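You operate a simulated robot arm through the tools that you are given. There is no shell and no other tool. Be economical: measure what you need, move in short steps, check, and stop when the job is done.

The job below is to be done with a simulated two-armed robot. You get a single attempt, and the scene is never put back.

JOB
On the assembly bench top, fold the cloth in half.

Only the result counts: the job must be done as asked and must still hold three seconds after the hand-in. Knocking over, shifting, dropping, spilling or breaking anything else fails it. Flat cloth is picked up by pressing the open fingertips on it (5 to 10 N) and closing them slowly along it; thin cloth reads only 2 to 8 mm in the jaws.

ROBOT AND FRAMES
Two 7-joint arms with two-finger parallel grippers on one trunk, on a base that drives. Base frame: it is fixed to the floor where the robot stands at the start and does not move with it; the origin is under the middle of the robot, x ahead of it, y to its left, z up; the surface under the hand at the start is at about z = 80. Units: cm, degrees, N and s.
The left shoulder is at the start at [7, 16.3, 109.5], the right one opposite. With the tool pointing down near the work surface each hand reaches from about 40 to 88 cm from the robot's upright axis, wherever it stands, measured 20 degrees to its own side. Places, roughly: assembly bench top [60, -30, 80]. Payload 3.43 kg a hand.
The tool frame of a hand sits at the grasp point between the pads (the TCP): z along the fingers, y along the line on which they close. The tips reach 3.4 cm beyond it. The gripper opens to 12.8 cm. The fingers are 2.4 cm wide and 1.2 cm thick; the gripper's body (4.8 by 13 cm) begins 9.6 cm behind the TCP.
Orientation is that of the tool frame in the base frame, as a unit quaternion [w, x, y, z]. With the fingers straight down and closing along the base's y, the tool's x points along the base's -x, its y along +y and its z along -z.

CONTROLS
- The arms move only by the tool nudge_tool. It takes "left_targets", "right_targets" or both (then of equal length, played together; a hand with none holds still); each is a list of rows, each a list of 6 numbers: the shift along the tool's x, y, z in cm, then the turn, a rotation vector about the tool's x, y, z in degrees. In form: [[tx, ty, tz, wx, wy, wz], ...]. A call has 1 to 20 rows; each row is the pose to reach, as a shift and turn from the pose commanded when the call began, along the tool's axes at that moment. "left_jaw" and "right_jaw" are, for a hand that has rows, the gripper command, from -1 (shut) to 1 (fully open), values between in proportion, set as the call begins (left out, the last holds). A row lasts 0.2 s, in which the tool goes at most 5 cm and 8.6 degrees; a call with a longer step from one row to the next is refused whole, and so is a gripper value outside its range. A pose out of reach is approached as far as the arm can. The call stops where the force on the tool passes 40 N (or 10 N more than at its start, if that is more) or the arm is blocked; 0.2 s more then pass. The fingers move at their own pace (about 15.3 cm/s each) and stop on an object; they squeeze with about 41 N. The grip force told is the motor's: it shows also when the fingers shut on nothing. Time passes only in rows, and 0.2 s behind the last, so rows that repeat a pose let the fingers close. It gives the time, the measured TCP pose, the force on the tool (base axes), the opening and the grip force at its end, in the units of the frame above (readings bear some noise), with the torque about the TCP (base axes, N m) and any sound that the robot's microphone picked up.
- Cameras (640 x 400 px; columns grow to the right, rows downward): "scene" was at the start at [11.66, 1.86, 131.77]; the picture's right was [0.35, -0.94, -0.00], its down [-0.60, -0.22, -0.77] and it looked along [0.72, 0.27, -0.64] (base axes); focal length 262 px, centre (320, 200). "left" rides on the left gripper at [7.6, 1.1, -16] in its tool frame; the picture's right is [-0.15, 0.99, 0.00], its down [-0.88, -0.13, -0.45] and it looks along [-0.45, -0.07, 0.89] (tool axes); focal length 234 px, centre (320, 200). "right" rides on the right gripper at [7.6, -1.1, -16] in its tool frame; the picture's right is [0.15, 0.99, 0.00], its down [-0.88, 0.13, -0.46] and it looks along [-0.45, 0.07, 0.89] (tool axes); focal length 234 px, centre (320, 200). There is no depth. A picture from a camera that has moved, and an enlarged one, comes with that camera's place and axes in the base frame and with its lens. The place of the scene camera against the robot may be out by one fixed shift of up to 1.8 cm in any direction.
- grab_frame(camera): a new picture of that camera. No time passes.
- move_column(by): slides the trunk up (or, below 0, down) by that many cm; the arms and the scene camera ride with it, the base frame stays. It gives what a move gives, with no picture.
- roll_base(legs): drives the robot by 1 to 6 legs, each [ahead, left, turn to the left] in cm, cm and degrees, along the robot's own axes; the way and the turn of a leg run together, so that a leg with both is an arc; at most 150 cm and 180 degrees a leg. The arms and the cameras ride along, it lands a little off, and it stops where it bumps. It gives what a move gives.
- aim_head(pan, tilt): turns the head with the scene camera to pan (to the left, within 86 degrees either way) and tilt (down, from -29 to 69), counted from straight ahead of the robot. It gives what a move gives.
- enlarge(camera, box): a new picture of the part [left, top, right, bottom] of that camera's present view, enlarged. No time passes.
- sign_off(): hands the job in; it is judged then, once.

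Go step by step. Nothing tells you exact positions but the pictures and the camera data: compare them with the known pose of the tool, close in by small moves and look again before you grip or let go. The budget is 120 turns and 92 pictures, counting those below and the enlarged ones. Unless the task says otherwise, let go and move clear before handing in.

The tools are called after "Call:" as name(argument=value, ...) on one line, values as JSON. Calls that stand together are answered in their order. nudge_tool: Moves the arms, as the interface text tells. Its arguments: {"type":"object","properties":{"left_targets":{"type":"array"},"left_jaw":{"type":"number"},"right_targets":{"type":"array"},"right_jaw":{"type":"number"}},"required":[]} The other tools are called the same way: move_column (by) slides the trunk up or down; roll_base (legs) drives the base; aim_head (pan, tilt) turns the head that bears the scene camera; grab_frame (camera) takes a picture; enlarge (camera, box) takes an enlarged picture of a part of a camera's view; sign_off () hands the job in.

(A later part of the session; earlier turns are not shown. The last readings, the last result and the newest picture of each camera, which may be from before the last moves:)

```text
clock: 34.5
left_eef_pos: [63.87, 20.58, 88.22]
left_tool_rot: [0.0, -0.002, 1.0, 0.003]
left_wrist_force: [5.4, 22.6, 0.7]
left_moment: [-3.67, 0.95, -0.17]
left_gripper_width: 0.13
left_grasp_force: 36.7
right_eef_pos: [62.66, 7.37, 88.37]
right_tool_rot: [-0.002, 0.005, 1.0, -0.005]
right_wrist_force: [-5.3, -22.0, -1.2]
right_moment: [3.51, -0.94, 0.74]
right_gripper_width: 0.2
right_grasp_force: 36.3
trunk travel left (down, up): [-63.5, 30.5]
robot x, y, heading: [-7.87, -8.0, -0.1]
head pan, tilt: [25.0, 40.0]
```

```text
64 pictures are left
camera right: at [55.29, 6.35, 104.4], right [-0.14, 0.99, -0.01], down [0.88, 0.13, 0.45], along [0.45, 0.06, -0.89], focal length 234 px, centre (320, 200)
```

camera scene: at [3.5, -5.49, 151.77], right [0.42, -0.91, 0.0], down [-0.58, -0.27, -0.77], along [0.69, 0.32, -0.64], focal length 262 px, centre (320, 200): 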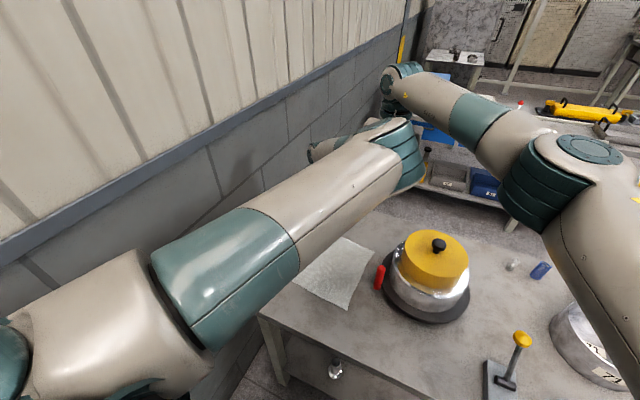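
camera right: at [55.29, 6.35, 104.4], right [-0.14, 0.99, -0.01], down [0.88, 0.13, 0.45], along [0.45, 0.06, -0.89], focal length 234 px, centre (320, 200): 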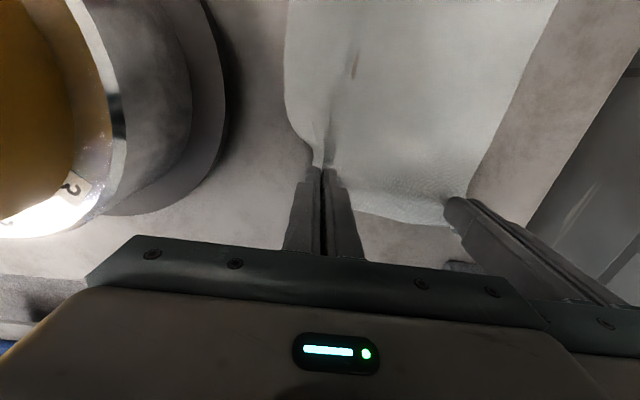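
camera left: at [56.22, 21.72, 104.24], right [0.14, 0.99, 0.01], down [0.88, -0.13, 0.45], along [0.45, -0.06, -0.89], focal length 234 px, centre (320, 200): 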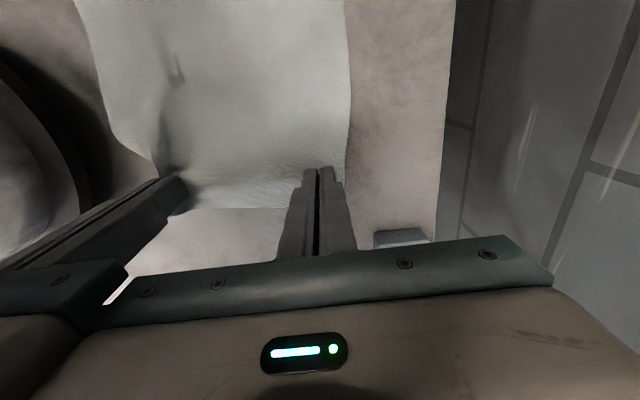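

The gripper bodies just touched each other (13 cm wide). I'll spread them back out and check the left grip close up.

Call:
nudge_tool(left_targets=[[0, 0.4, 0, 0, 0, 0], [0, 0.4, 0, 0, 0, 0]], right_targets=[[0, -0.3, 0, 0, 0, 0], [0, -0.3, 0, 0, 0, 0]])

Call:
enlarge(camera="left", box=[130, 100, 450, 280])

Call:
enlarge(camera="right", box=[250, 100, 570, 280])

```text
clock: 35.1
left_eef_pos: [63.73, 20.65, 88.31]
left_tool_rot: [0.0, 0.0, 1.0, 0.001]
left_wrist_force: [0.6, -3.2, -0.2]
left_moment: [-0.09, -0.01, -0.06]
left_gripper_width: 0.16
left_grasp_force: 36.3
right_eef_pos: [62.64, 7.51, 88.32]
right_tool_rot: [-0.001, 0.004, 1.0, -0.002]
right_wrist_force: [0.3, 3.6, -0.4]
right_moment: [0.13, -0.02, 0.03]
right_gripper_width: 0.23
right_grasp_force: 37.1
trunk travel left (down, up): [-63.5, 30.5]
robot x, y, heading: [-7.98, -7.92, -0.0]
head pan, tilt: [25.0, 40.0]
```

```text
2.00 times, centred on (290, 190) of left
camera zoom: at [56.26, 21.85, 104.18], right [0.15, 0.99, 0.0], down [0.88, -0.13, 0.45], along [0.45, -0.07, -0.89], focal length 468 px, centre (380, 220)
```

zoom: 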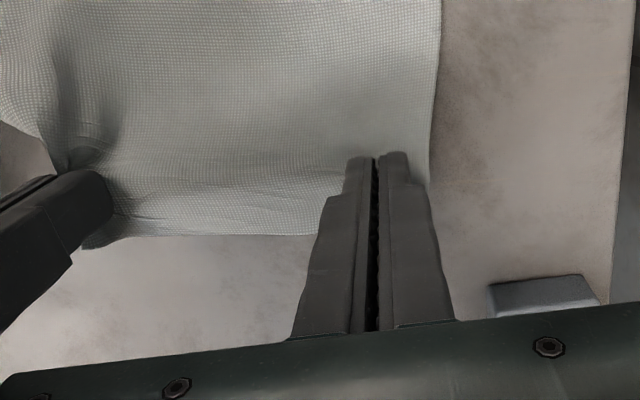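

```text
2.00 times, centred on (410, 190) of right
camera zoom: at [55.12, 6.29, 104.46], right [-0.14, 0.99, 0.0], down [0.88, 0.13, 0.45], along [0.45, 0.06, -0.89], focal length 468 px, centre (140, 220)
```

zoom: 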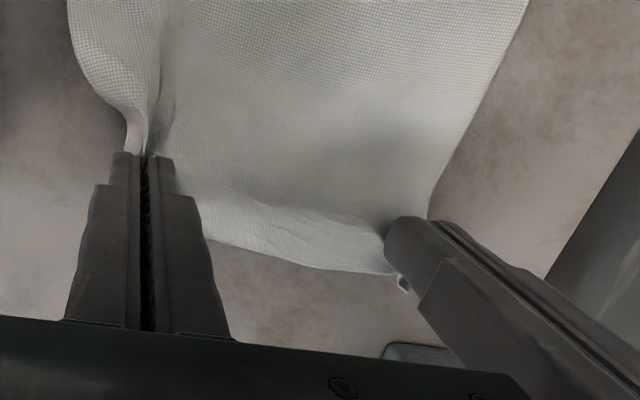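

Both hands hold the cloth: the left has a visible scrap at its tip, and there is 3 N of tension between them. Next I'll arc up and back, then roll the base back.

Call:
nudge_tool(left_targets=[[0.5, 0.1, -1, 0, 0, 0], [1.2, 0.2, -2, 0, 0, 0], [2, 0.3, -3, 0, 0, 0], [3, 0.4, -4, 0, 0, 0], [4, 0.5, -4.5, 0, 0, 0], [5, 0.5, -5, 0, 0, 0], [5, 0.5, -5, 0, 0, 0]], right_targets=[[0.5, 0.1, -1, 0, 0, 0], [1.2, 0.2, -2, 0, 0, 0], [2, 0.3, -3, 0, 0, 0], [3, 0.4, -4, 0, 0, 0], [4, 0.5, -4.5, 0, 0, 0], [5, 0.5, -5, 0, 0, 0], [5, 0.5, -5, 0, 0, 0]])

Call:
grab_frame(camera="scene")

Call:
grab_frame(camera="right")

```text
clock: 36.7
left_eef_pos: [58.79, 21.26, 93.27]
left_tool_rot: [-0.001, 0.001, 1.0, 0.002]
left_wrist_force: [-0.1, -4.9, 0.0]
left_moment: [-0.17, 0.02, -0.08]
left_gripper_width: 0.12
left_grasp_force: 36.5
right_eef_pos: [57.63, 7.91, 93.37]
right_tool_rot: [-0.002, 0.003, 1.0, -0.003]
right_wrist_force: [1.2, 5.1, -0.3]
right_moment: [0.19, 0.0, 0.07]
right_gripper_width: 0.18
right_grasp_force: 36.6
trunk travel left (down, up): [-63.5, 30.5]
robot x, y, heading: [-7.94, -7.86, -0.0]
head pan, tilt: [25.0, 40.0]
```

```text
61 pictures are left
camera scene: at [3.57, -5.37, 137.75], right [0.42, -0.91, 0.0], down [-0.58, -0.27, -0.77], along [0.69, 0.32, -0.64], focal length 262 px, centre (320, 200)
```

scene: 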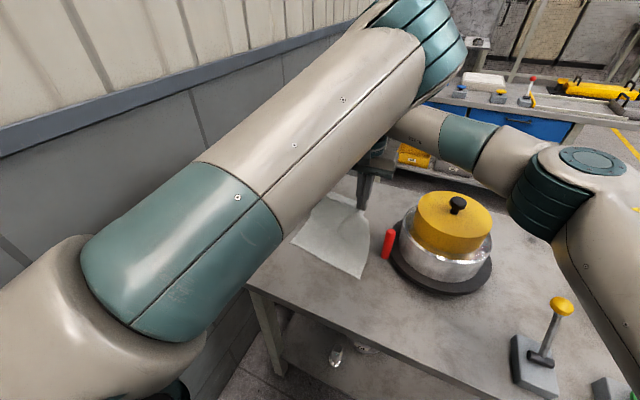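

```text
60 pictures are left
camera right: at [50.24, 6.77, 109.43], right [-0.14, 0.99, -0.01], down [0.88, 0.13, 0.45], along [0.45, 0.06, -0.89], focal length 234 px, centre (320, 200)
```

right: 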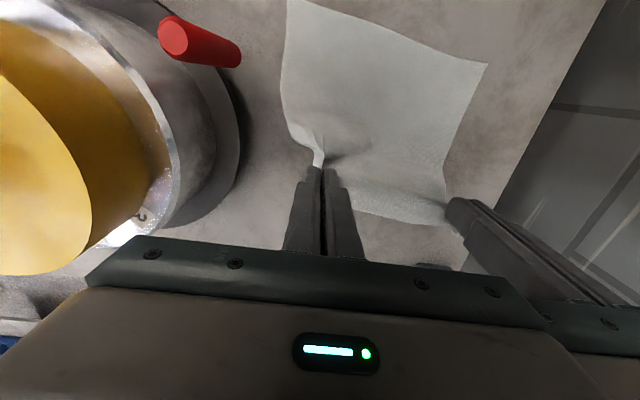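

Both corners are up. Now I'll roll back.

Call:
roll_base(legs=[[-5, 0, 0], [-5, 0, 0], [-3.5, 0, 0]])

Call:
grab_frame(camera="right")

Call:
grab_frame(camera="left")

```text
clock: 38.6
left_eef_pos: [45.75, 21.24, 92.85]
left_tool_rot: [-0.002, 0.001, 1.0, 0.002]
left_wrist_force: [0.2, -6.0, 0.1]
left_moment: [-0.2, 0.08, -0.09]
left_gripper_width: 0.13
left_grasp_force: 36.2
right_eef_pos: [44.75, 7.7, 93.05]
right_tool_rot: [-0.005, 0.005, 1.0, -0.004]
right_wrist_force: [0.5, 5.7, -0.7]
right_moment: [0.22, 0.05, 0.03]
right_gripper_width: 0.19
right_grasp_force: 36.5
trunk travel left (down, up): [-63.5, 30.5]
robot x, y, heading: [-20.88, -7.97, -0.0]
head pan, tilt: [25.0, 40.0]
```

```text
59 pictures are left
camera right: at [37.33, 6.67, 109.14], right [-0.14, 0.99, -0.01], down [0.89, 0.12, 0.45], along [0.44, 0.06, -0.89], focal length 234 px, centre (320, 200)
```

right: 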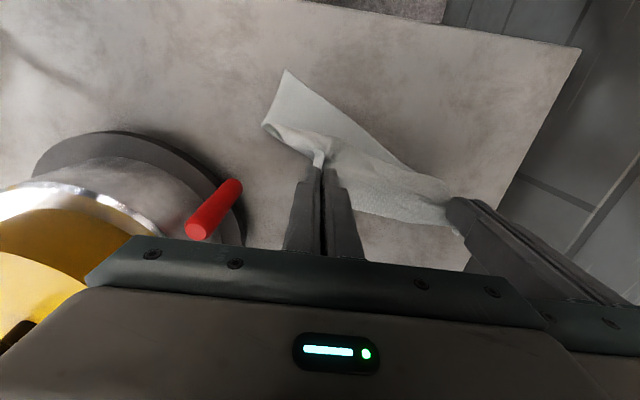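

```text
58 pictures are left
camera left: at [38.31, 22.4, 108.92], right [0.15, 0.99, 0.0], down [0.88, -0.13, 0.45], along [0.45, -0.07, -0.89], focal length 234 px, centre (320, 200)
```

left: 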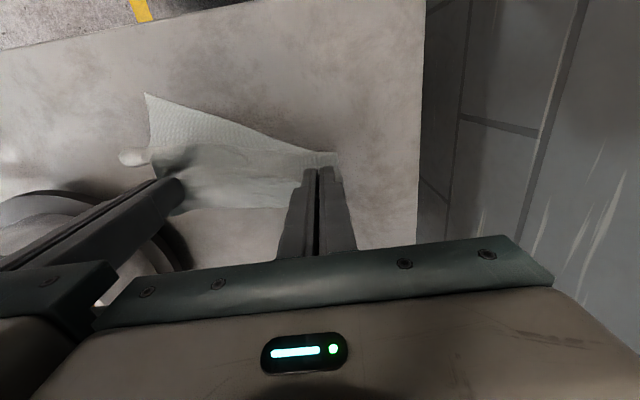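

The cloth has shifted somewhat. I want the scene view for a better understanding before lowering.

Call:
aim_head(pan=12, tilt=38)

Call:
grab_frame(camera="scene")

Call:
enlarge(camera="right", box=[230, 50, 490, 260])

Call:
enlarge(camera="left", box=[90, 60, 390, 260])

```text
clock: 39.3
left_eef_pos: [45.36, 21.11, 93.34]
left_tool_rot: [0.0, 0.001, 1.0, 0.001]
left_wrist_force: [-0.1, -5.0, -0.1]
left_moment: [-0.16, 0.0, -0.04]
left_gripper_width: 0.17
left_grasp_force: 36.5
right_eef_pos: [44.22, 7.78, 93.4]
right_tool_rot: [-0.002, 0.004, 1.0, -0.002]
right_wrist_force: [0.6, 4.2, -0.3]
right_moment: [0.17, -0.03, 0.03]
right_gripper_width: 0.19
right_grasp_force: 37.3
trunk travel left (down, up): [-63.5, 30.5]
robot x, y, heading: [-21.55, -7.81, 0.0]
head pan, tilt: [12.0, 38.0]
```

```text
57 pictures are left
camera scene: at [-9.22, -7.2, 138.08], right [0.21, -0.98, 0.0], down [-0.6, -0.13, -0.79], along [0.77, 0.16, -0.62], focal length 262 px, centre (320, 200)
```

scene: 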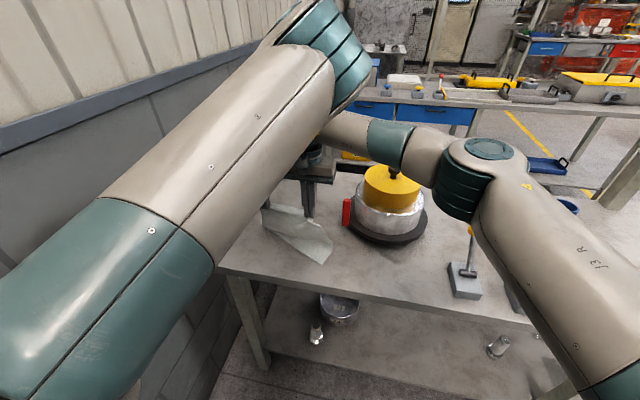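

```text
1.90 times, centred on (360, 155) of right
camera zoom: at [36.79, 6.67, 109.5], right [-0.14, 0.99, 0.0], down [0.88, 0.12, 0.45], along [0.45, 0.06, -0.89], focal length 446 px, centre (244, 286)
```

zoom: 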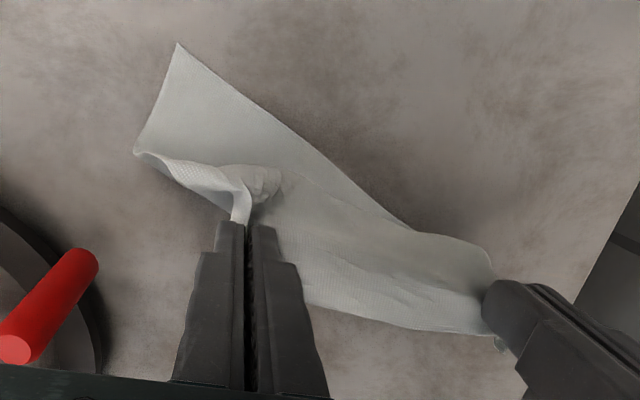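

```text
2.00 times, centred on (240, 160) of left
camera zoom: at [37.8, 22.36, 109.28], right [0.15, 0.99, 0.0], down [0.88, -0.13, 0.46], along [0.45, -0.07, -0.89], focal length 468 px, centre (480, 280)
```

zoom: 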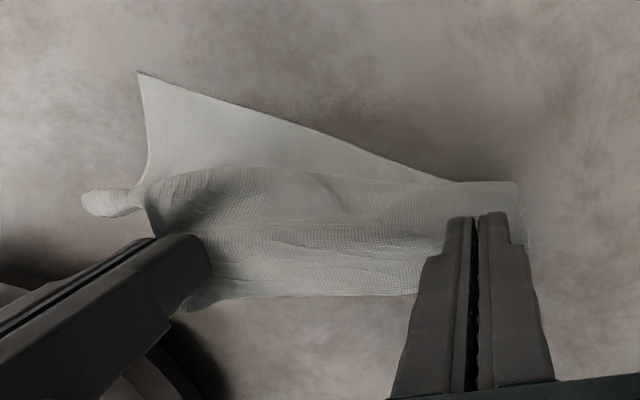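

While rolling, the cloth's lower half slid and turned about 24°: C is now ≈ [36.5, 2.8] and D ≈ [46, 22.5]. I'll match that by turning both hands 24° and placing each pinch over its mirrored spot, partly lowering as I go.

Call:
nudge_tool(left_targets=[[-0.2, -0.6, 0.5, 0, 0, 5], [-0.4, -1.3, 1, 0, 0, 10], [-0.6, -2, 2, 0, 0, 15], [-0.8, -2.7, 3, 0, 0, 20], [-0.9, -3.3, 4, 0, 0, 24], [-0.9, -3.3, 4, 0, 0, 24]], right_targets=[[0.7, -0.4, 0.5, 0, 0, 5], [1.5, -0.8, 1, 0, 0, 10], [2.2, -1.2, 2, 0, 0, 15], [3, -1.6, 3, 0, 0, 20], [3.7, -2, 4, 0, 0, 24], [3.7, -2, 4, 0, 0, 24]])

Call:
grab_frame(camera="right")

Call:
grab_frame(camera="left")

```text
clock: 40.7
left_eef_pos: [46.36, 17.83, 89.22]
left_tool_rot: [-0.001, 0.21, 0.978, 0.001]
left_wrist_force: [-1.6, -3.8, 0.2]
left_moment: [-0.14, 0.09, -0.01]
left_gripper_width: 0.16
left_grasp_force: 36.2
right_eef_pos: [40.66, 5.9, 89.24]
right_tool_rot: [-0.002, 0.212, 0.977, -0.003]
right_wrist_force: [1.4, 3.4, 0.3]
right_moment: [0.1, -0.02, 0.07]
right_gripper_width: 0.19
right_grasp_force: 36.7
trunk travel left (down, up): [-63.5, 30.5]
robot x, y, heading: [-20.98, -8.06, -0.2]
head pan, tilt: [12.0, 38.0]
```

```text
54 pictures are left
camera right: at [33.42, 7.9, 105.43], right [0.28, 0.96, -0.01], down [0.86, -0.25, 0.45], along [0.43, -0.13, -0.89], focal length 234 px, centre (320, 200)
```

right: 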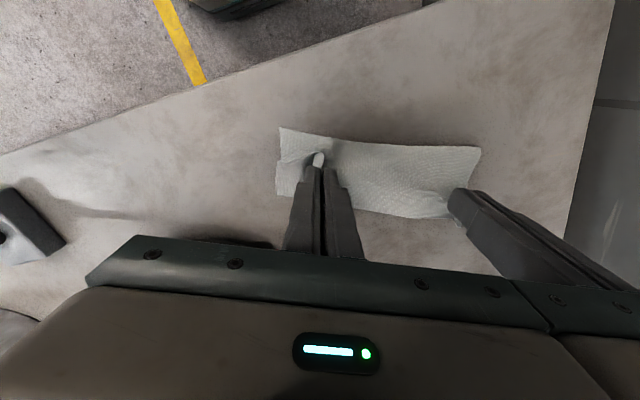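

```text
53 pictures are left
camera left: at [39.88, 22.07, 105.19], right [0.54, 0.84, 0.0], down [0.75, -0.48, 0.45], along [0.38, -0.24, -0.89], focal length 234 px, centre (320, 200)
```

left: 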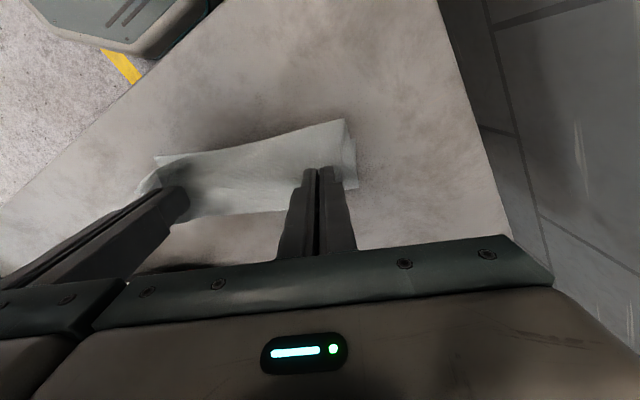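

The hands are now aligned over the near edge: C ≈ [36.4, 2.7], D ≈ [44.5, 22.6]. I'll lower while drawing slightly toward the robot so the top layer lies taut.

Call:
nudge_tool(left_targets=[[0.8, 0, 1, 0, 0, 0], [1.5, 0, 2, 0, 0, 0], [2, 0, 3, 0, 0, 0], [2.3, 0, 3.9, 0, 0, 0], [2.3, 0, 3.9, 0, 0, 0]], right_targets=[[0.6, 0, 1, 0, 0, 0], [1.2, 0, 2, 0, 0, 0], [1.6, 0, 3, 0, 0, 0], [1.8, 0, 3.9, 0, 0, 0], [1.8, 0, 3.9, 0, 0, 0]])

Call:
grab_frame(camera="right")

Call:
grab_frame(camera="left")

```text
clock: 41.9
left_eef_pos: [44.14, 18.91, 85.28]
left_tool_rot: [-0.001, 0.208, 0.978, 0.002]
left_wrist_force: [-1.4, -5.1, -0.1]
left_moment: [-0.15, 0.05, -0.04]
left_gripper_width: 0.12
left_grasp_force: 36.5
right_eef_pos: [38.96, 6.55, 85.54]
right_tool_rot: [-0.002, 0.213, 0.977, -0.003]
right_wrist_force: [2.3, 5.4, -0.6]
right_moment: [0.17, -0.08, 0.1]
right_gripper_width: 0.19
right_grasp_force: 36.3
trunk travel left (down, up): [-63.5, 30.5]
robot x, y, heading: [-21.58, -7.48, -0.1]
head pan, tilt: [12.0, 38.0]
```

```text
52 pictures are left
camera right: at [31.73, 8.57, 101.55], right [0.28, 0.96, -0.01], down [0.86, -0.25, 0.45], along [0.43, -0.13, -0.89], focal length 234 px, centre (320, 200)
```

right: 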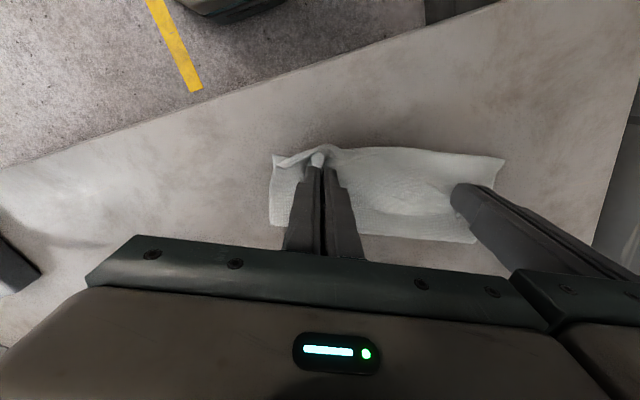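

```text
51 pictures are left
camera left: at [37.78, 23.03, 101.27], right [0.54, 0.84, 0.0], down [0.75, -0.48, 0.45], along [0.38, -0.24, -0.89], focal length 234 px, centre (320, 200)
```

left: 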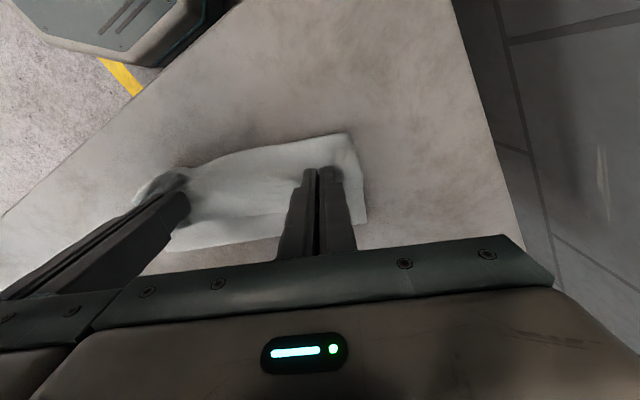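

Call:
enlarge(camera="right", box=[240, 120, 540, 270])

Call:
enlarge(camera="left", box=[110, 110, 410, 260])

```text
2.13 times, centred on (390, 195) of right
camera zoom: at [31.73, 8.57, 101.55], right [0.28, 0.96, -0.01], down [0.86, -0.25, 0.45], along [0.43, -0.13, -0.89], focal length 500 px, centre (171, 211)
```

zoom: 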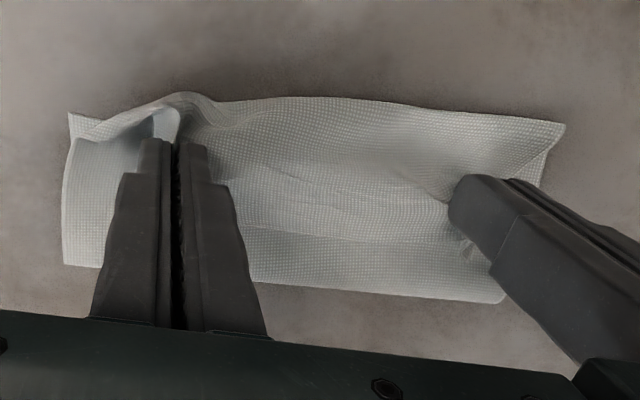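

```text
2.13 times, centred on (260, 185) of left
camera zoom: at [37.78, 23.03, 101.27], right [0.54, 0.84, 0.0], down [0.75, -0.48, 0.45], along [0.38, -0.24, -0.89], focal length 500 px, centre (448, 232)
```

zoom: 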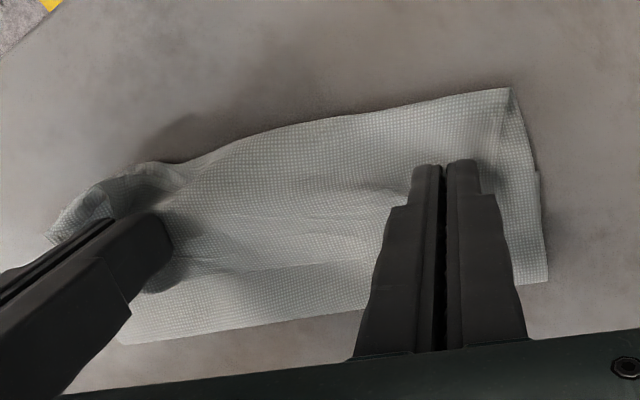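

The top layer reaches the near edge, but a strip of about 4 cm along the free edge is turned back. I'll pull the hands further toward the robot at low height to lay it out.

Call:
nudge_tool(left_targets=[[0.3, 0, -0.7, 0, 0, 0], [1, 0, -1, 0, 0, 0], [1.8, 0, -1, 0, 0, 0], [2.6, 0, -1, 0, 0, 0], [3.2, 0, -0.6, 0, 0, 0], [3.2, 0, -0.6, 0, 0, 0]], right_targets=[[0.3, 0, -0.7, 0, 0, 0], [1, 0, -1, 0, 0, 0], [1.8, 0, -1, 0, 0, 0], [2.4, 0, -1, 0, 0, 0], [2.8, 0, -0.6, 0, 0, 0], [2.8, 0, -0.6, 0, 0, 0]])

Call:
enlarge(camera="right", box=[240, 120, 540, 270])

Call:
enlarge(camera="left", box=[110, 110, 410, 260])

```text
clock: 43.3
left_eef_pos: [41.17, 20.22, 85.91]
left_tool_rot: [0.0, 0.208, 0.978, 0.001]
left_wrist_force: [-1.5, -4.7, 0.3]
left_moment: [-0.12, 0.05, -0.01]
left_gripper_width: 0.14
left_grasp_force: 36.0
right_eef_pos: [36.42, 7.61, 86.0]
right_tool_rot: [-0.002, 0.213, 0.977, -0.003]
right_wrist_force: [2.0, 4.6, -0.2]
right_moment: [0.16, -0.08, 0.09]
right_gripper_width: 0.19
right_grasp_force: 36.6
trunk travel left (down, up): [-63.5, 30.5]
robot x, y, heading: [-21.07, -8.16, -0.2]
head pan, tilt: [12.0, 38.0]
```

```text
2.13 times, centred on (390, 195) of right
camera zoom: at [29.22, 9.73, 102.12], right [0.28, 0.96, -0.01], down [0.86, -0.25, 0.45], along [0.43, -0.13, -0.89], focal length 500 px, centre (171, 211)
```

zoom: 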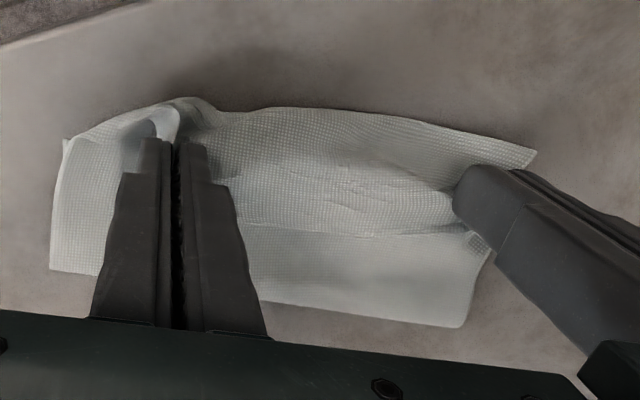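

```text
2.13 times, centred on (260, 185) of left
camera zoom: at [34.84, 24.32, 101.9], right [0.54, 0.84, 0.0], down [0.75, -0.48, 0.45], along [0.38, -0.24, -0.89], focal length 500 px, centre (448, 232)
```

zoom: 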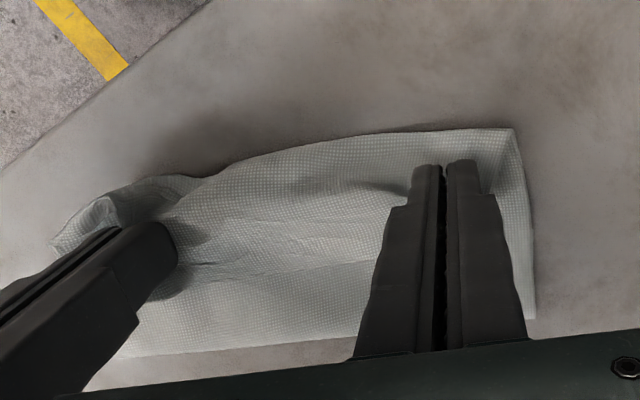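

The top layer is now taut. I'll lower, release gently, lift off, and see how it settles.

Call:
nudge_tool(left_targets=[[0, 0, 0.5, 0, 0, 0], [0, 0, 1.2, 0, 0, 0], [0, 0, 1.2, 0, 0, 0]], right_targets=[[0, 0, 0.5, 0, 0, 0], [0, 0, 1.2, 0, 0, 0], [0, 0, 1.2, 0, 0, 0]])

Call:
nudge_tool(left_targets=[[0, 0, 0, 0, 0, 0], [0, 0, 0, 0, 0, 0], [0, 0, 0, 0, 0, 0]], right_targets=[[0, 0, 0, 0, 0, 0], [0, 0, 0, 0, 0, 0], [0, 0, 0, 0, 0, 0]], left_jaw=-0.7, right_jaw=-0.7)

Call:
nudge_tool(left_targets=[[0, 0, -1, 0, 0, 0], [0, 0, -3, 0, 0, 0], [0, 0, -6, 0, 0, 0], [0, 0, -10, 0, 0, 0], [0, 0, -14, 0, 0, 0], [0, 0, -14, 0, 0, 0]], right_targets=[[0, 0, -1, 0, 0, 0], [0, 0, -3, 0, 0, 0], [0, 0, -6, 0, 0, 0], [0, 0, -10, 0, 0, 0], [0, 0, -14, 0, 0, 0], [0, 0, -14, 0, 0, 0]])

Call:
grab_frame(camera="right")

Call:
grab_frame(camera="left")

Call:
grab_frame(camera="scene")

```text
clock: 44.1
left_eef_pos: [41.25, 20.13, 84.65]
left_tool_rot: [-0.001, 0.208, 0.978, 0.002]
left_wrist_force: [-1.1, -5.0, -0.5]
left_moment: [-0.12, 0.05, -0.01]
left_gripper_width: 0.13
left_grasp_force: 36.2
right_eef_pos: [36.43, 7.72, 84.92]
right_tool_rot: [0.0, 0.213, 0.977, -0.003]
right_wrist_force: [2.2, 4.1, 0.5]
right_moment: [0.17, -0.04, 0.11]
right_gripper_width: 0.19
right_grasp_force: 36.8
trunk travel left (down, up): [-63.5, 30.5]
robot x, y, heading: [-21.09, -7.95, 0.2]
head pan, tilt: [12.0, 38.0]
```

```text
clock: 44.9
left_eef_pos: [41.28, 20.11, 84.76]
left_tool_rot: [-0.001, 0.208, 0.978, 0.002]
left_wrist_force: [-0.2, 0.4, 0.5]
left_moment: [0.02, 0.04, 0.0]
left_gripper_width: 1.93
left_grasp_force: 0.1
right_eef_pos: [36.47, 7.63, 84.86]
right_tool_rot: [-0.001, 0.214, 0.977, -0.003]
right_wrist_force: [-0.7, 0.7, 0.9]
right_moment: [0.03, 0.03, 0.0]
right_gripper_width: 1.91
right_grasp_force: 0.1
trunk travel left (down, up): [-63.5, 30.5]
robot x, y, heading: [-21.54, -8.07, -0.1]
head pan, tilt: [12.0, 38.0]
```

```text
clock: 46.3
left_eef_pos: [40.73, 21.48, 97.25]
left_tool_rot: [-0.012, 0.195, 0.981, -0.008]
left_wrist_force: [-0.1, 0.2, -0.5]
left_moment: [0.01, 0.02, 0.02]
left_gripper_width: 1.93
left_grasp_force: 0.1
right_eef_pos: [36.47, 7.82, 98.83]
right_tool_rot: [-0.001, 0.213, 0.977, -0.003]
right_wrist_force: [-0.3, -0.1, 1.0]
right_moment: [0.01, 0.02, -0.01]
right_gripper_width: 1.93
right_grasp_force: 0.1
trunk travel left (down, up): [-63.5, 30.5]
robot x, y, heading: [-21.43, -7.52, -0.0]
head pan, tilt: [12.0, 38.0]
```

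```text
46 pictures are left
camera right: at [29.26, 9.87, 114.88], right [0.28, 0.96, -0.01], down [0.86, -0.24, 0.45], along [0.43, -0.13, -0.89], focal length 234 px, centre (320, 200)
```

right: 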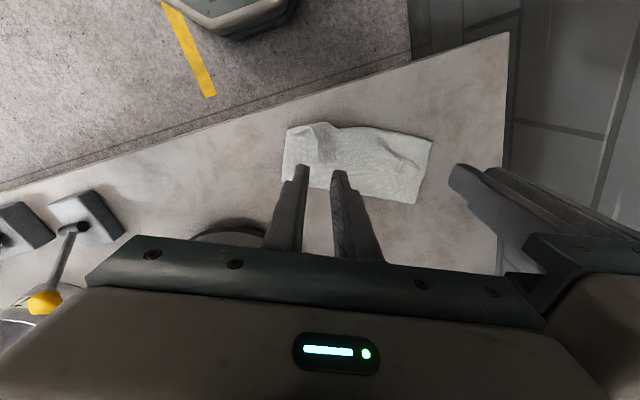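

```text
45 pictures are left
camera left: at [34.68, 25.63, 113.4], right [0.51, 0.86, -0.02], down [0.78, -0.45, 0.44], along [0.37, -0.24, -0.9], focal length 234 px, centre (320, 200)
```

left: 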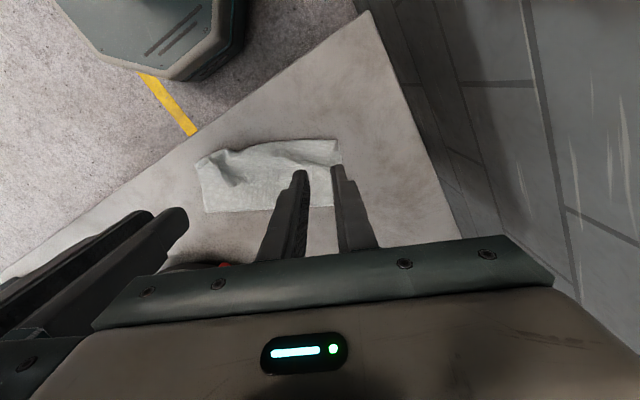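

```text
44 pictures are left
camera scene: at [-8.98, -7.21, 138.05], right [0.21, -0.98, 0.0], down [-0.6, -0.13, -0.79], along [0.77, 0.16, -0.62], focal length 262 px, centre (320, 200)
```

scene: 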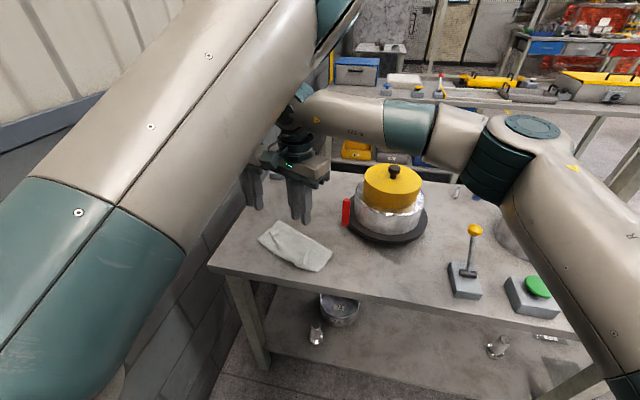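

Call:
enlarge(camera="scene", box=[240, 205, 350, 285])

Call:
enlarge(camera="right", box=[265, 105, 455, 225])

Call:
enlarge(camera="left", box=[180, 120, 370, 240])

```text
5.00 times, centred on (295, 245) of scene
camera zoom: at [-8.98, -7.21, 138.05], right [0.21, -0.98, 0.0], down [-0.6, -0.13, -0.79], along [0.77, 0.16, -0.62], focal length 1310 px, centre (445, -25)
```

zoom: 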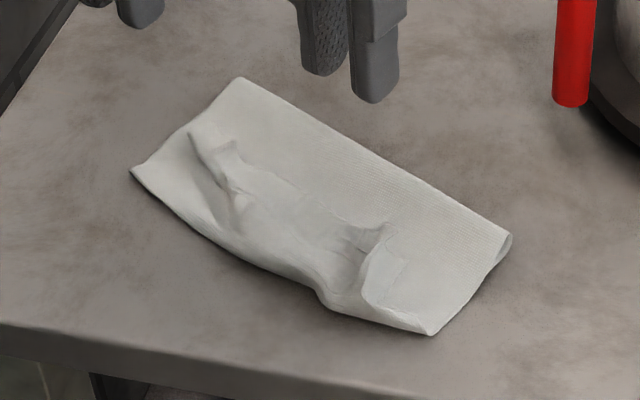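

```text
3.33 times, centred on (360, 165) of right
camera zoom: at [29.26, 9.87, 114.88], right [0.28, 0.96, -0.01], down [0.86, -0.24, 0.45], along [0.43, -0.13, -0.89], focal length 781 px, centre (187, 317)
```

zoom: 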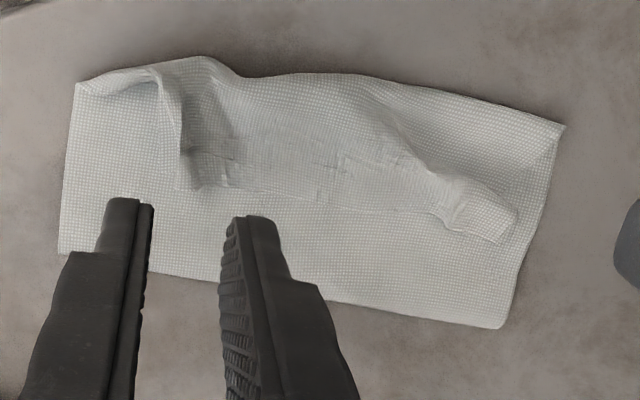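

```text
3.33 times, centred on (275, 180) of left
camera zoom: at [34.68, 25.63, 113.4], right [0.51, 0.86, -0.02], down [0.78, -0.45, 0.44], along [0.37, -0.24, -0.9], focal length 781 px, centre (470, 267)
```

zoom: 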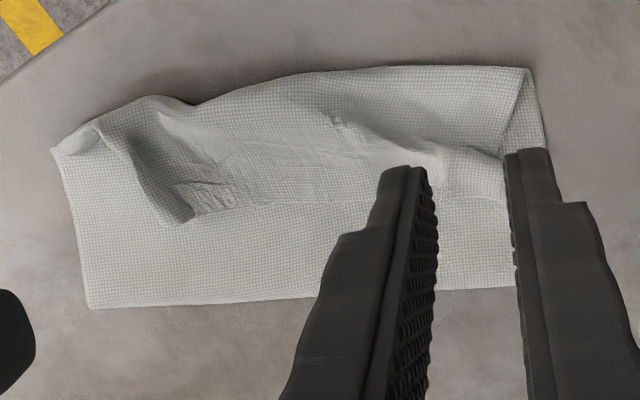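

The cloth is folded with a clean far crease, but the top edge is turned back about 4–5 cm and the crease sits too close to the near edge. I'll regrip the two puckers standing where the hands let go, turning the hands along them.

Call:
nudge_tool(left_targets=[[-0.7, 0.2, 2, 0, 0, -8], [-1.4, 0.4, 4, 0, 0, -16], [-2.1, 0.5, 6, 0, 0, -24], [-2.75, 0.57, 8, 0, 0, -32], [-2.75, 0.57, 10, 0, 0, -40], [-2.75, 0.57, 11, 0, 0, -40]], right_targets=[[-0.3, 0, 2, 0, 0, -6], [-0.6, 0, 4, 0, 0, -12], [-0.89, 0, 6, 0, 0, -18], [-0.89, 0, 8, 0, 0, -24], [-0.89, 0, 10, 0, 0, -24], [-0.89, 0, 11, 0, 0, -24]], left_jaw=-0.5, right_jaw=-0.5)

Call:
enlarge(camera="right", box=[200, 50, 520, 250])

Call:
enlarge(camera="left", box=[130, 50, 450, 250])

```text
clock: 47.7
left_eef_pos: [44.01, 19.47, 87.67]
left_tool_rot: [0.0, -0.139, 0.99, 0.002]
left_wrist_force: [0.1, 0.8, 0.5]
left_moment: [-0.01, 0.0, 0.01]
left_gripper_width: 3.2
left_grasp_force: 0.1
right_eef_pos: [37.23, 7.38, 87.87]
right_tool_rot: [-0.002, 0.005, 1.0, -0.003]
right_wrist_force: [0.0, -0.2, 0.5]
right_moment: [0.0, -0.02, 0.01]
right_gripper_width: 3.21
right_grasp_force: 0.0
trunk travel left (down, up): [-63.5, 30.5]
robot x, y, heading: [-20.87, -7.86, 0.1]
head pan, tilt: [12.0, 38.0]
```

```text
2.00 times, centred on (360, 150) of right
camera zoom: at [29.8, 6.23, 103.97], right [-0.14, 0.99, -0.01], down [0.88, 0.12, 0.45], along [0.45, 0.06, -0.89], focal length 468 px, centre (240, 300)
```

zoom: 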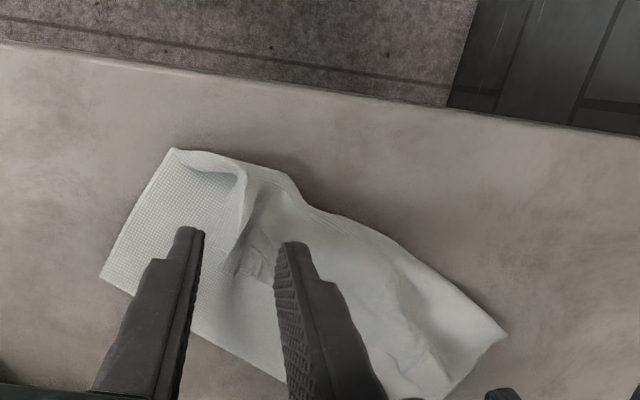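

```text
2.00 times, centred on (290, 150) of left
camera zoom: at [36.53, 18.55, 103.63], right [-0.13, 0.99, 0.0], down [0.88, 0.12, 0.45], along [0.45, 0.06, -0.89], focal length 468 px, centre (380, 300)
```

zoom: 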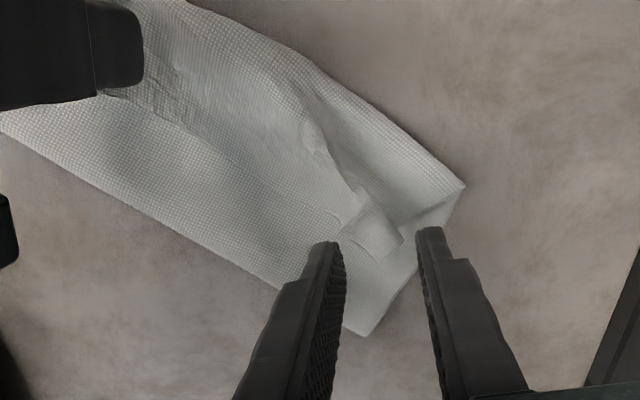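

Call:
nudge_tool(left_targets=[[0.8, -0.2, 0.5, 0, 0, 0], [1.5, -0.4, 1.5, 0, 0, 0], [1.5, -0.4, 2.5, 0, 0, 0], [1.5, -0.4, 3.2, 0, 0, 0], [1.5, -0.4, 3.2, 0, 0, 0]], right_targets=[[0.8, 0, 0.5, 0, 0, 0], [0.8, 0, 1.5, 0, 0, 0], [0.8, 0, 2.5, 0, 0, 0], [0.8, 0, 3.4, 0, 0, 0], [0.8, 0, 3.4, 0, 0, 0]])

Call:
enlarge(camera="right", box=[200, 50, 520, 250])

Call:
enlarge(camera="left", box=[130, 50, 450, 250])

```text
clock: 48.9
left_eef_pos: [42.68, 18.68, 84.52]
left_tool_rot: [0.0, -0.138, 0.99, 0.002]
left_wrist_force: [0.0, 0.4, -0.1]
left_moment: [0.01, 0.0, -0.01]
left_gripper_width: 3.17
left_grasp_force: 0.1
right_eef_pos: [36.45, 7.29, 84.42]
right_tool_rot: [-0.002, 0.006, 1.0, -0.003]
right_wrist_force: [0.4, -0.5, -0.3]
right_moment: [0.0, -0.02, -0.02]
right_gripper_width: 3.22
right_grasp_force: 0.0
trunk travel left (down, up): [-63.5, 30.5]
robot x, y, heading: [-21.23, -8.13, 0.0]
head pan, tilt: [12.0, 38.0]
```

```text
2.00 times, centred on (360, 150) of right
camera zoom: at [28.98, 6.21, 100.53], right [-0.14, 0.99, -0.01], down [0.88, 0.12, 0.45], along [0.45, 0.06, -0.89], focal length 468 px, centre (240, 300)
```

zoom: 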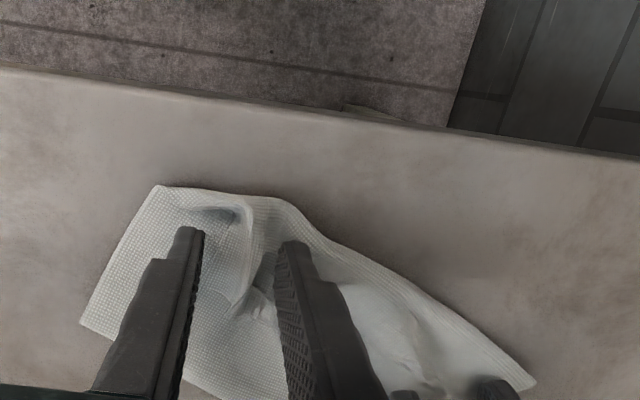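

```text
2.00 times, centred on (290, 150) of left
camera zoom: at [35.13, 17.8, 100.48], right [-0.13, 0.99, 0.0], down [0.88, 0.11, 0.46], along [0.45, 0.06, -0.89], focal length 468 px, centre (380, 300)
```

zoom: 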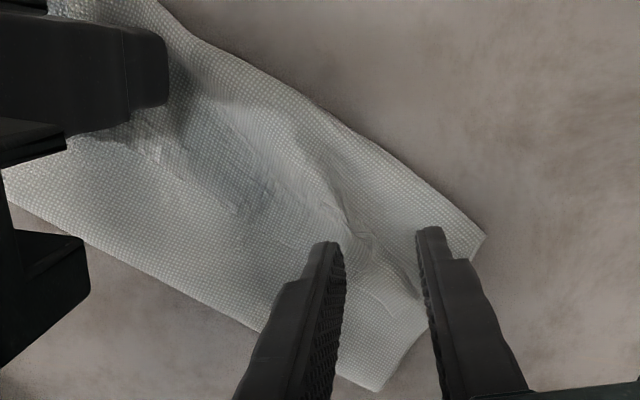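

Call:
nudge_tool(left_targets=[[0, 0, 0.3, 0, 0, 0], [0, 0, 0.5, 0, 0, 0], [0, 0, 0.5, 0, 0, 0]], right_targets=[[0, 0, 0.2, 0, 0, 0], [0, 0, 0.2, 0, 0, 0], [0, 0, 0.2, 0, 0, 0]], left_jaw=-0.75, right_jaw=-0.75)

Call:
nudge_tool(left_targets=[[0, 0, 0, 0, 0, 0], [0, 0, 0, 0, 0, 0], [0, 0, 0, 0, 0, 0]], right_targets=[[0, 0, 0, 0, 0, 0], [0, 0, 0, 0, 0, 0], [0, 0, 0, 0, 0, 0]], left_jaw=-1, right_jaw=-1)

Call:
nudge_tool(left_targets=[[0, 0, -1, 0, 0, 0], [0, 0, -2, 0, 0, 0], [0, 0, -3, 0, 0, 0], [0, 0, -3, 0, 0, 0]], right_targets=[[0, 0, -1, 0, 0, 0], [0, 0, -2, 0, 0, 0], [0, 0, -3, 0, 0, 0], [0, 0, -3, 0, 0, 0]])

Call:
enlarge(camera="right", box=[200, 50, 520, 250])

Call:
enlarge(camera="left", box=[130, 50, 450, 250])

```text
clock: 49.7
left_eef_pos: [42.7, 18.83, 84.06]
left_tool_rot: [0.0, -0.139, 0.99, 0.001]
left_wrist_force: [-0.4, 0.8, 1.0]
left_moment: [-0.02, 0.0, -0.05]
left_gripper_width: 1.6
left_grasp_force: 0.1
right_eef_pos: [36.44, 7.21, 84.33]
right_tool_rot: [-0.002, 0.005, 1.0, -0.002]
right_wrist_force: [1.0, 0.2, -0.3]
right_moment: [0.01, 0.01, -0.02]
right_gripper_width: 1.61
right_grasp_force: 0.1
trunk travel left (down, up): [-63.5, 30.5]
robot x, y, heading: [-21.17, -7.79, 0.0]
head pan, tilt: [12.0, 38.0]
```

```text
clock: 50.5
left_eef_pos: [42.65, 18.72, 84.04]
left_tool_rot: [0.0, -0.139, 0.99, 0.002]
left_wrist_force: [-0.8, -0.7, 0.7]
left_moment: [-0.04, 0.04, 0.02]
left_gripper_width: 0.22
left_grasp_force: 37.1
right_eef_pos: [36.37, 7.3, 84.36]
right_tool_rot: [-0.002, 0.005, 1.0, -0.002]
right_wrist_force: [1.1, 2.1, -0.3]
right_moment: [0.06, 0.01, 0.01]
right_gripper_width: 0.21
right_grasp_force: 36.8
trunk travel left (down, up): [-63.5, 30.5]
robot x, y, heading: [-21.16, -8.06, 0.0]
head pan, tilt: [12.0, 38.0]
```

```text
clock: 51.5
left_eef_pos: [42.68, 18.73, 87.07]
left_tool_rot: [-0.001, -0.138, 0.99, 0.002]
left_wrist_force: [0.3, -0.9, 0.6]
left_moment: [0.0, 0.05, -0.01]
left_gripper_width: 0.2
left_grasp_force: 36.9
right_eef_pos: [36.43, 7.28, 87.39]
right_tool_rot: [-0.002, 0.005, 1.0, -0.003]
right_wrist_force: [1.1, 1.0, 0.2]
right_moment: [0.06, -0.01, 0.0]
right_gripper_width: 0.22
right_grasp_force: 36.8
trunk travel left (down, up): [-63.5, 30.5]
robot x, y, heading: [-21.32, -7.67, -0.1]
head pan, tilt: [12.0, 38.0]
```

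```text
2.00 times, centred on (360, 150) of right
camera zoom: at [28.98, 6.21, 103.36], right [-0.14, 0.99, -0.01], down [0.88, 0.12, 0.45], along [0.45, 0.06, -0.89], focal length 468 px, centre (240, 300)
```

zoom: 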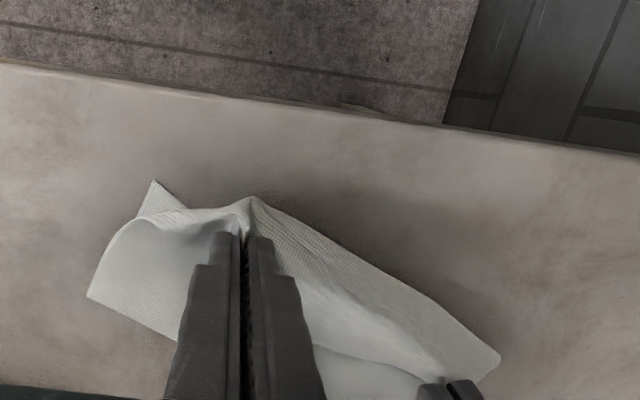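

```text
2.00 times, centred on (290, 150) of left
camera zoom: at [35.16, 17.81, 103.0], right [-0.13, 0.99, 0.0], down [0.88, 0.11, 0.45], along [0.45, 0.06, -0.89], focal length 468 px, centre (380, 300)
```

zoom: 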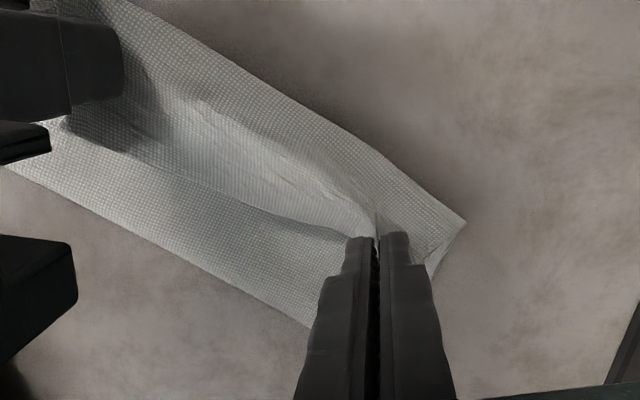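

Both hands hold the flap only, and the bottom corner C is revealed. I'll lift and move forward to reopen the fold partially, then look at the bottom layer.

Call:
nudge_tool(left_targets=[[-0.5, -0.1, -1.2, 0, 0, 0], [-1.7, -0.5, -2.2, 0, 0, 0], [-3.4, -1, -3, 0, 0, 0], [-5, -1.4, -3, 0, 0, 0], [-6.7, -1.9, -3, 0, 0, 0], [-6.7, -1.9, -3, 0, 0, 0]], right_targets=[[-0.5, 0, -1.2, 0, 0, 0], [-1.8, 0, -2.2, 0, 0, 0], [-3.5, 0, -3, 0, 0, 0], [-5.2, 0, -3, 0, 0, 0], [-7, 0, -3, 0, 0, 0], [-7, 0, -3, 0, 0, 0]])

Call:
grab_frame(camera="right")

Call:
grab_frame(camera="left")

```text
clock: 52.9
left_eef_pos: [49.77, 19.07, 90.55]
left_tool_rot: [0.003, -0.14, 0.99, 0.002]
left_wrist_force: [-2.7, -5.8, -1.3]
left_moment: [-0.16, 0.03, 0.1]
left_gripper_width: 0.2
left_grasp_force: 36.4
right_eef_pos: [43.38, 7.15, 89.96]
right_tool_rot: [-0.004, 0.006, 1.0, -0.005]
right_wrist_force: [3.4, 5.3, 0.5]
right_moment: [0.25, -0.14, 0.01]
right_gripper_width: 0.19
right_grasp_force: 37.3
trunk travel left (down, up): [-63.5, 30.5]
robot x, y, heading: [-21.21, -7.97, -0.2]
head pan, tilt: [12.0, 38.0]
```

```text
34 pictures are left
camera right: at [36.01, 6.04, 106.0], right [-0.14, 0.99, -0.01], down [0.89, 0.12, 0.45], along [0.44, 0.05, -0.89], focal length 234 px, centre (320, 200)
```

right: 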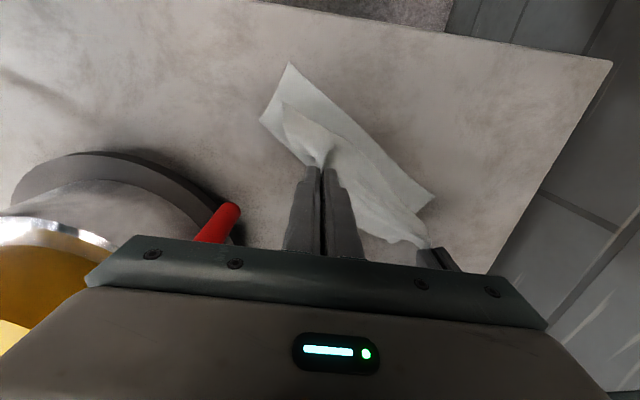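

```text
33 pictures are left
camera left: at [42.11, 18.03, 106.41], right [-0.13, 0.99, 0.0], down [0.88, 0.12, 0.46], along [0.46, 0.06, -0.89], focal length 234 px, centre (320, 200)
```

left: 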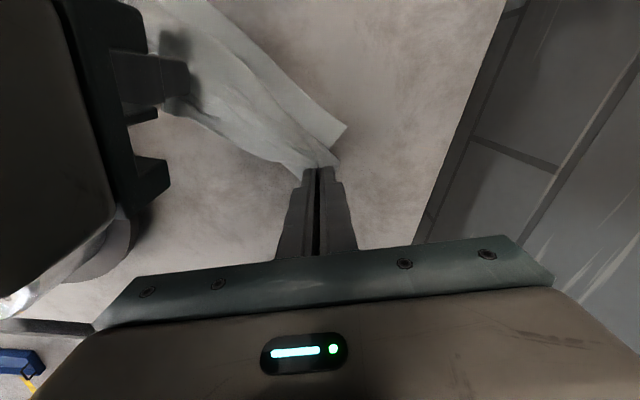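

The bottom near edge now runs from C ≈ [34.8, 2.7] to D ≈ [46.5, 21.5], so the cloth has turned about 32°. I'll realign both hands with it, turned and shifted along the edge, and lower so the bottom layer lies down further out.

Call:
nudge_tool(left_targets=[[0.3, -0.6, 0, 0, 0, 8], [0.6, -1.2, 0, 0, 0, 16], [1, -1.9, 0.5, 0, 0, 24], [1.3, -2.5, 1.5, 0, 0, 32], [1.6, -3.2, 2.5, 0, 0, 40], [2, -3.8, 3.5, 0, 0, 48], [2, -3.8, 4.2, 0, 0, 48], [2, -3.8, 4.2, 0, 0, 48]], right_targets=[[0.3, -0.8, 0, 0, 0, 5], [0.6, -1.5, 0, 0, 0, 10], [0.9, -2.2, 0.5, 0, 0, 16], [1.1, -2.8, 1.5, 0, 0, 21], [1.4, -3.3, 2.5, 0, 0, 27], [1.6, -3.65, 3.5, 0, 0, 32], [1.6, -3.65, 4, 0, 0, 32], [1.6, -3.65, 4, 0, 0, 32]])

Call:
grab_frame(camera="right")

Call:
grab_frame(camera="left")

```text
clock: 53.7
left_eef_pos: [49.45, 16.62, 89.7]
left_tool_rot: [0.002, 0.046, 0.999, -0.001]
left_wrist_force: [2.7, -9.0, -1.1]
left_moment: [0.28, 0.65, 0.41]
left_gripper_width: 0.21
left_grasp_force: 36.1
right_eef_pos: [42.39, 5.45, 89.94]
right_tool_rot: [-0.006, 0.123, 0.992, 0.002]
right_wrist_force: [-1.7, 10.2, 0.6]
right_moment: [-0.24, -0.71, 0.43]
right_gripper_width: 0.21
right_grasp_force: 37.2
trunk travel left (down, up): [-63.5, 30.5]
robot x, y, heading: [-21.29, -8.18, -0.1]
head pan, tilt: [12.0, 38.0]
stopped in row 3 (left hand): the force on the tool passed its limit at 59 N (the readings are from after the stop); the commanded pose is now the measured one
```

```text
32 pictures are left
camera right: at [35.05, 6.14, 105.98], right [0.1, 0.99, 0.0], down [0.89, -0.09, 0.44], along [0.44, -0.04, -0.9], focal length 234 px, centre (320, 200)
```

right: 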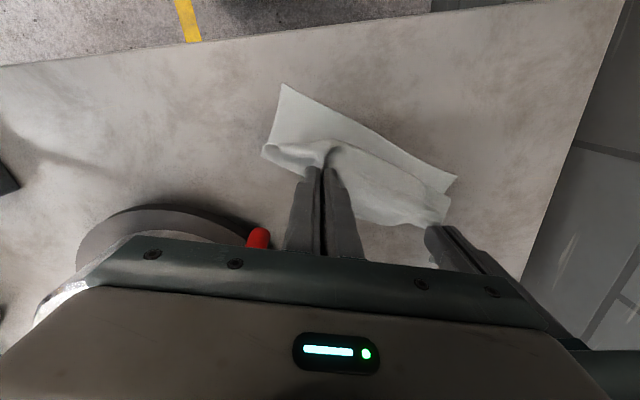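

```text
31 pictures are left
camera left: at [41.96, 18.65, 105.63], right [0.24, 0.97, 0.0], down [0.86, -0.21, 0.46], along [0.45, -0.11, -0.89], focal length 234 px, centre (320, 200)
```

left: 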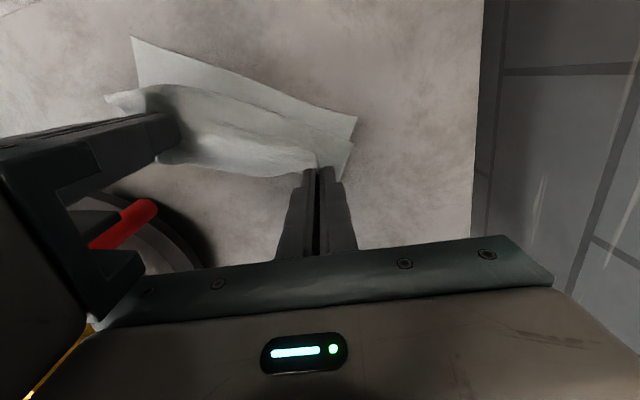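

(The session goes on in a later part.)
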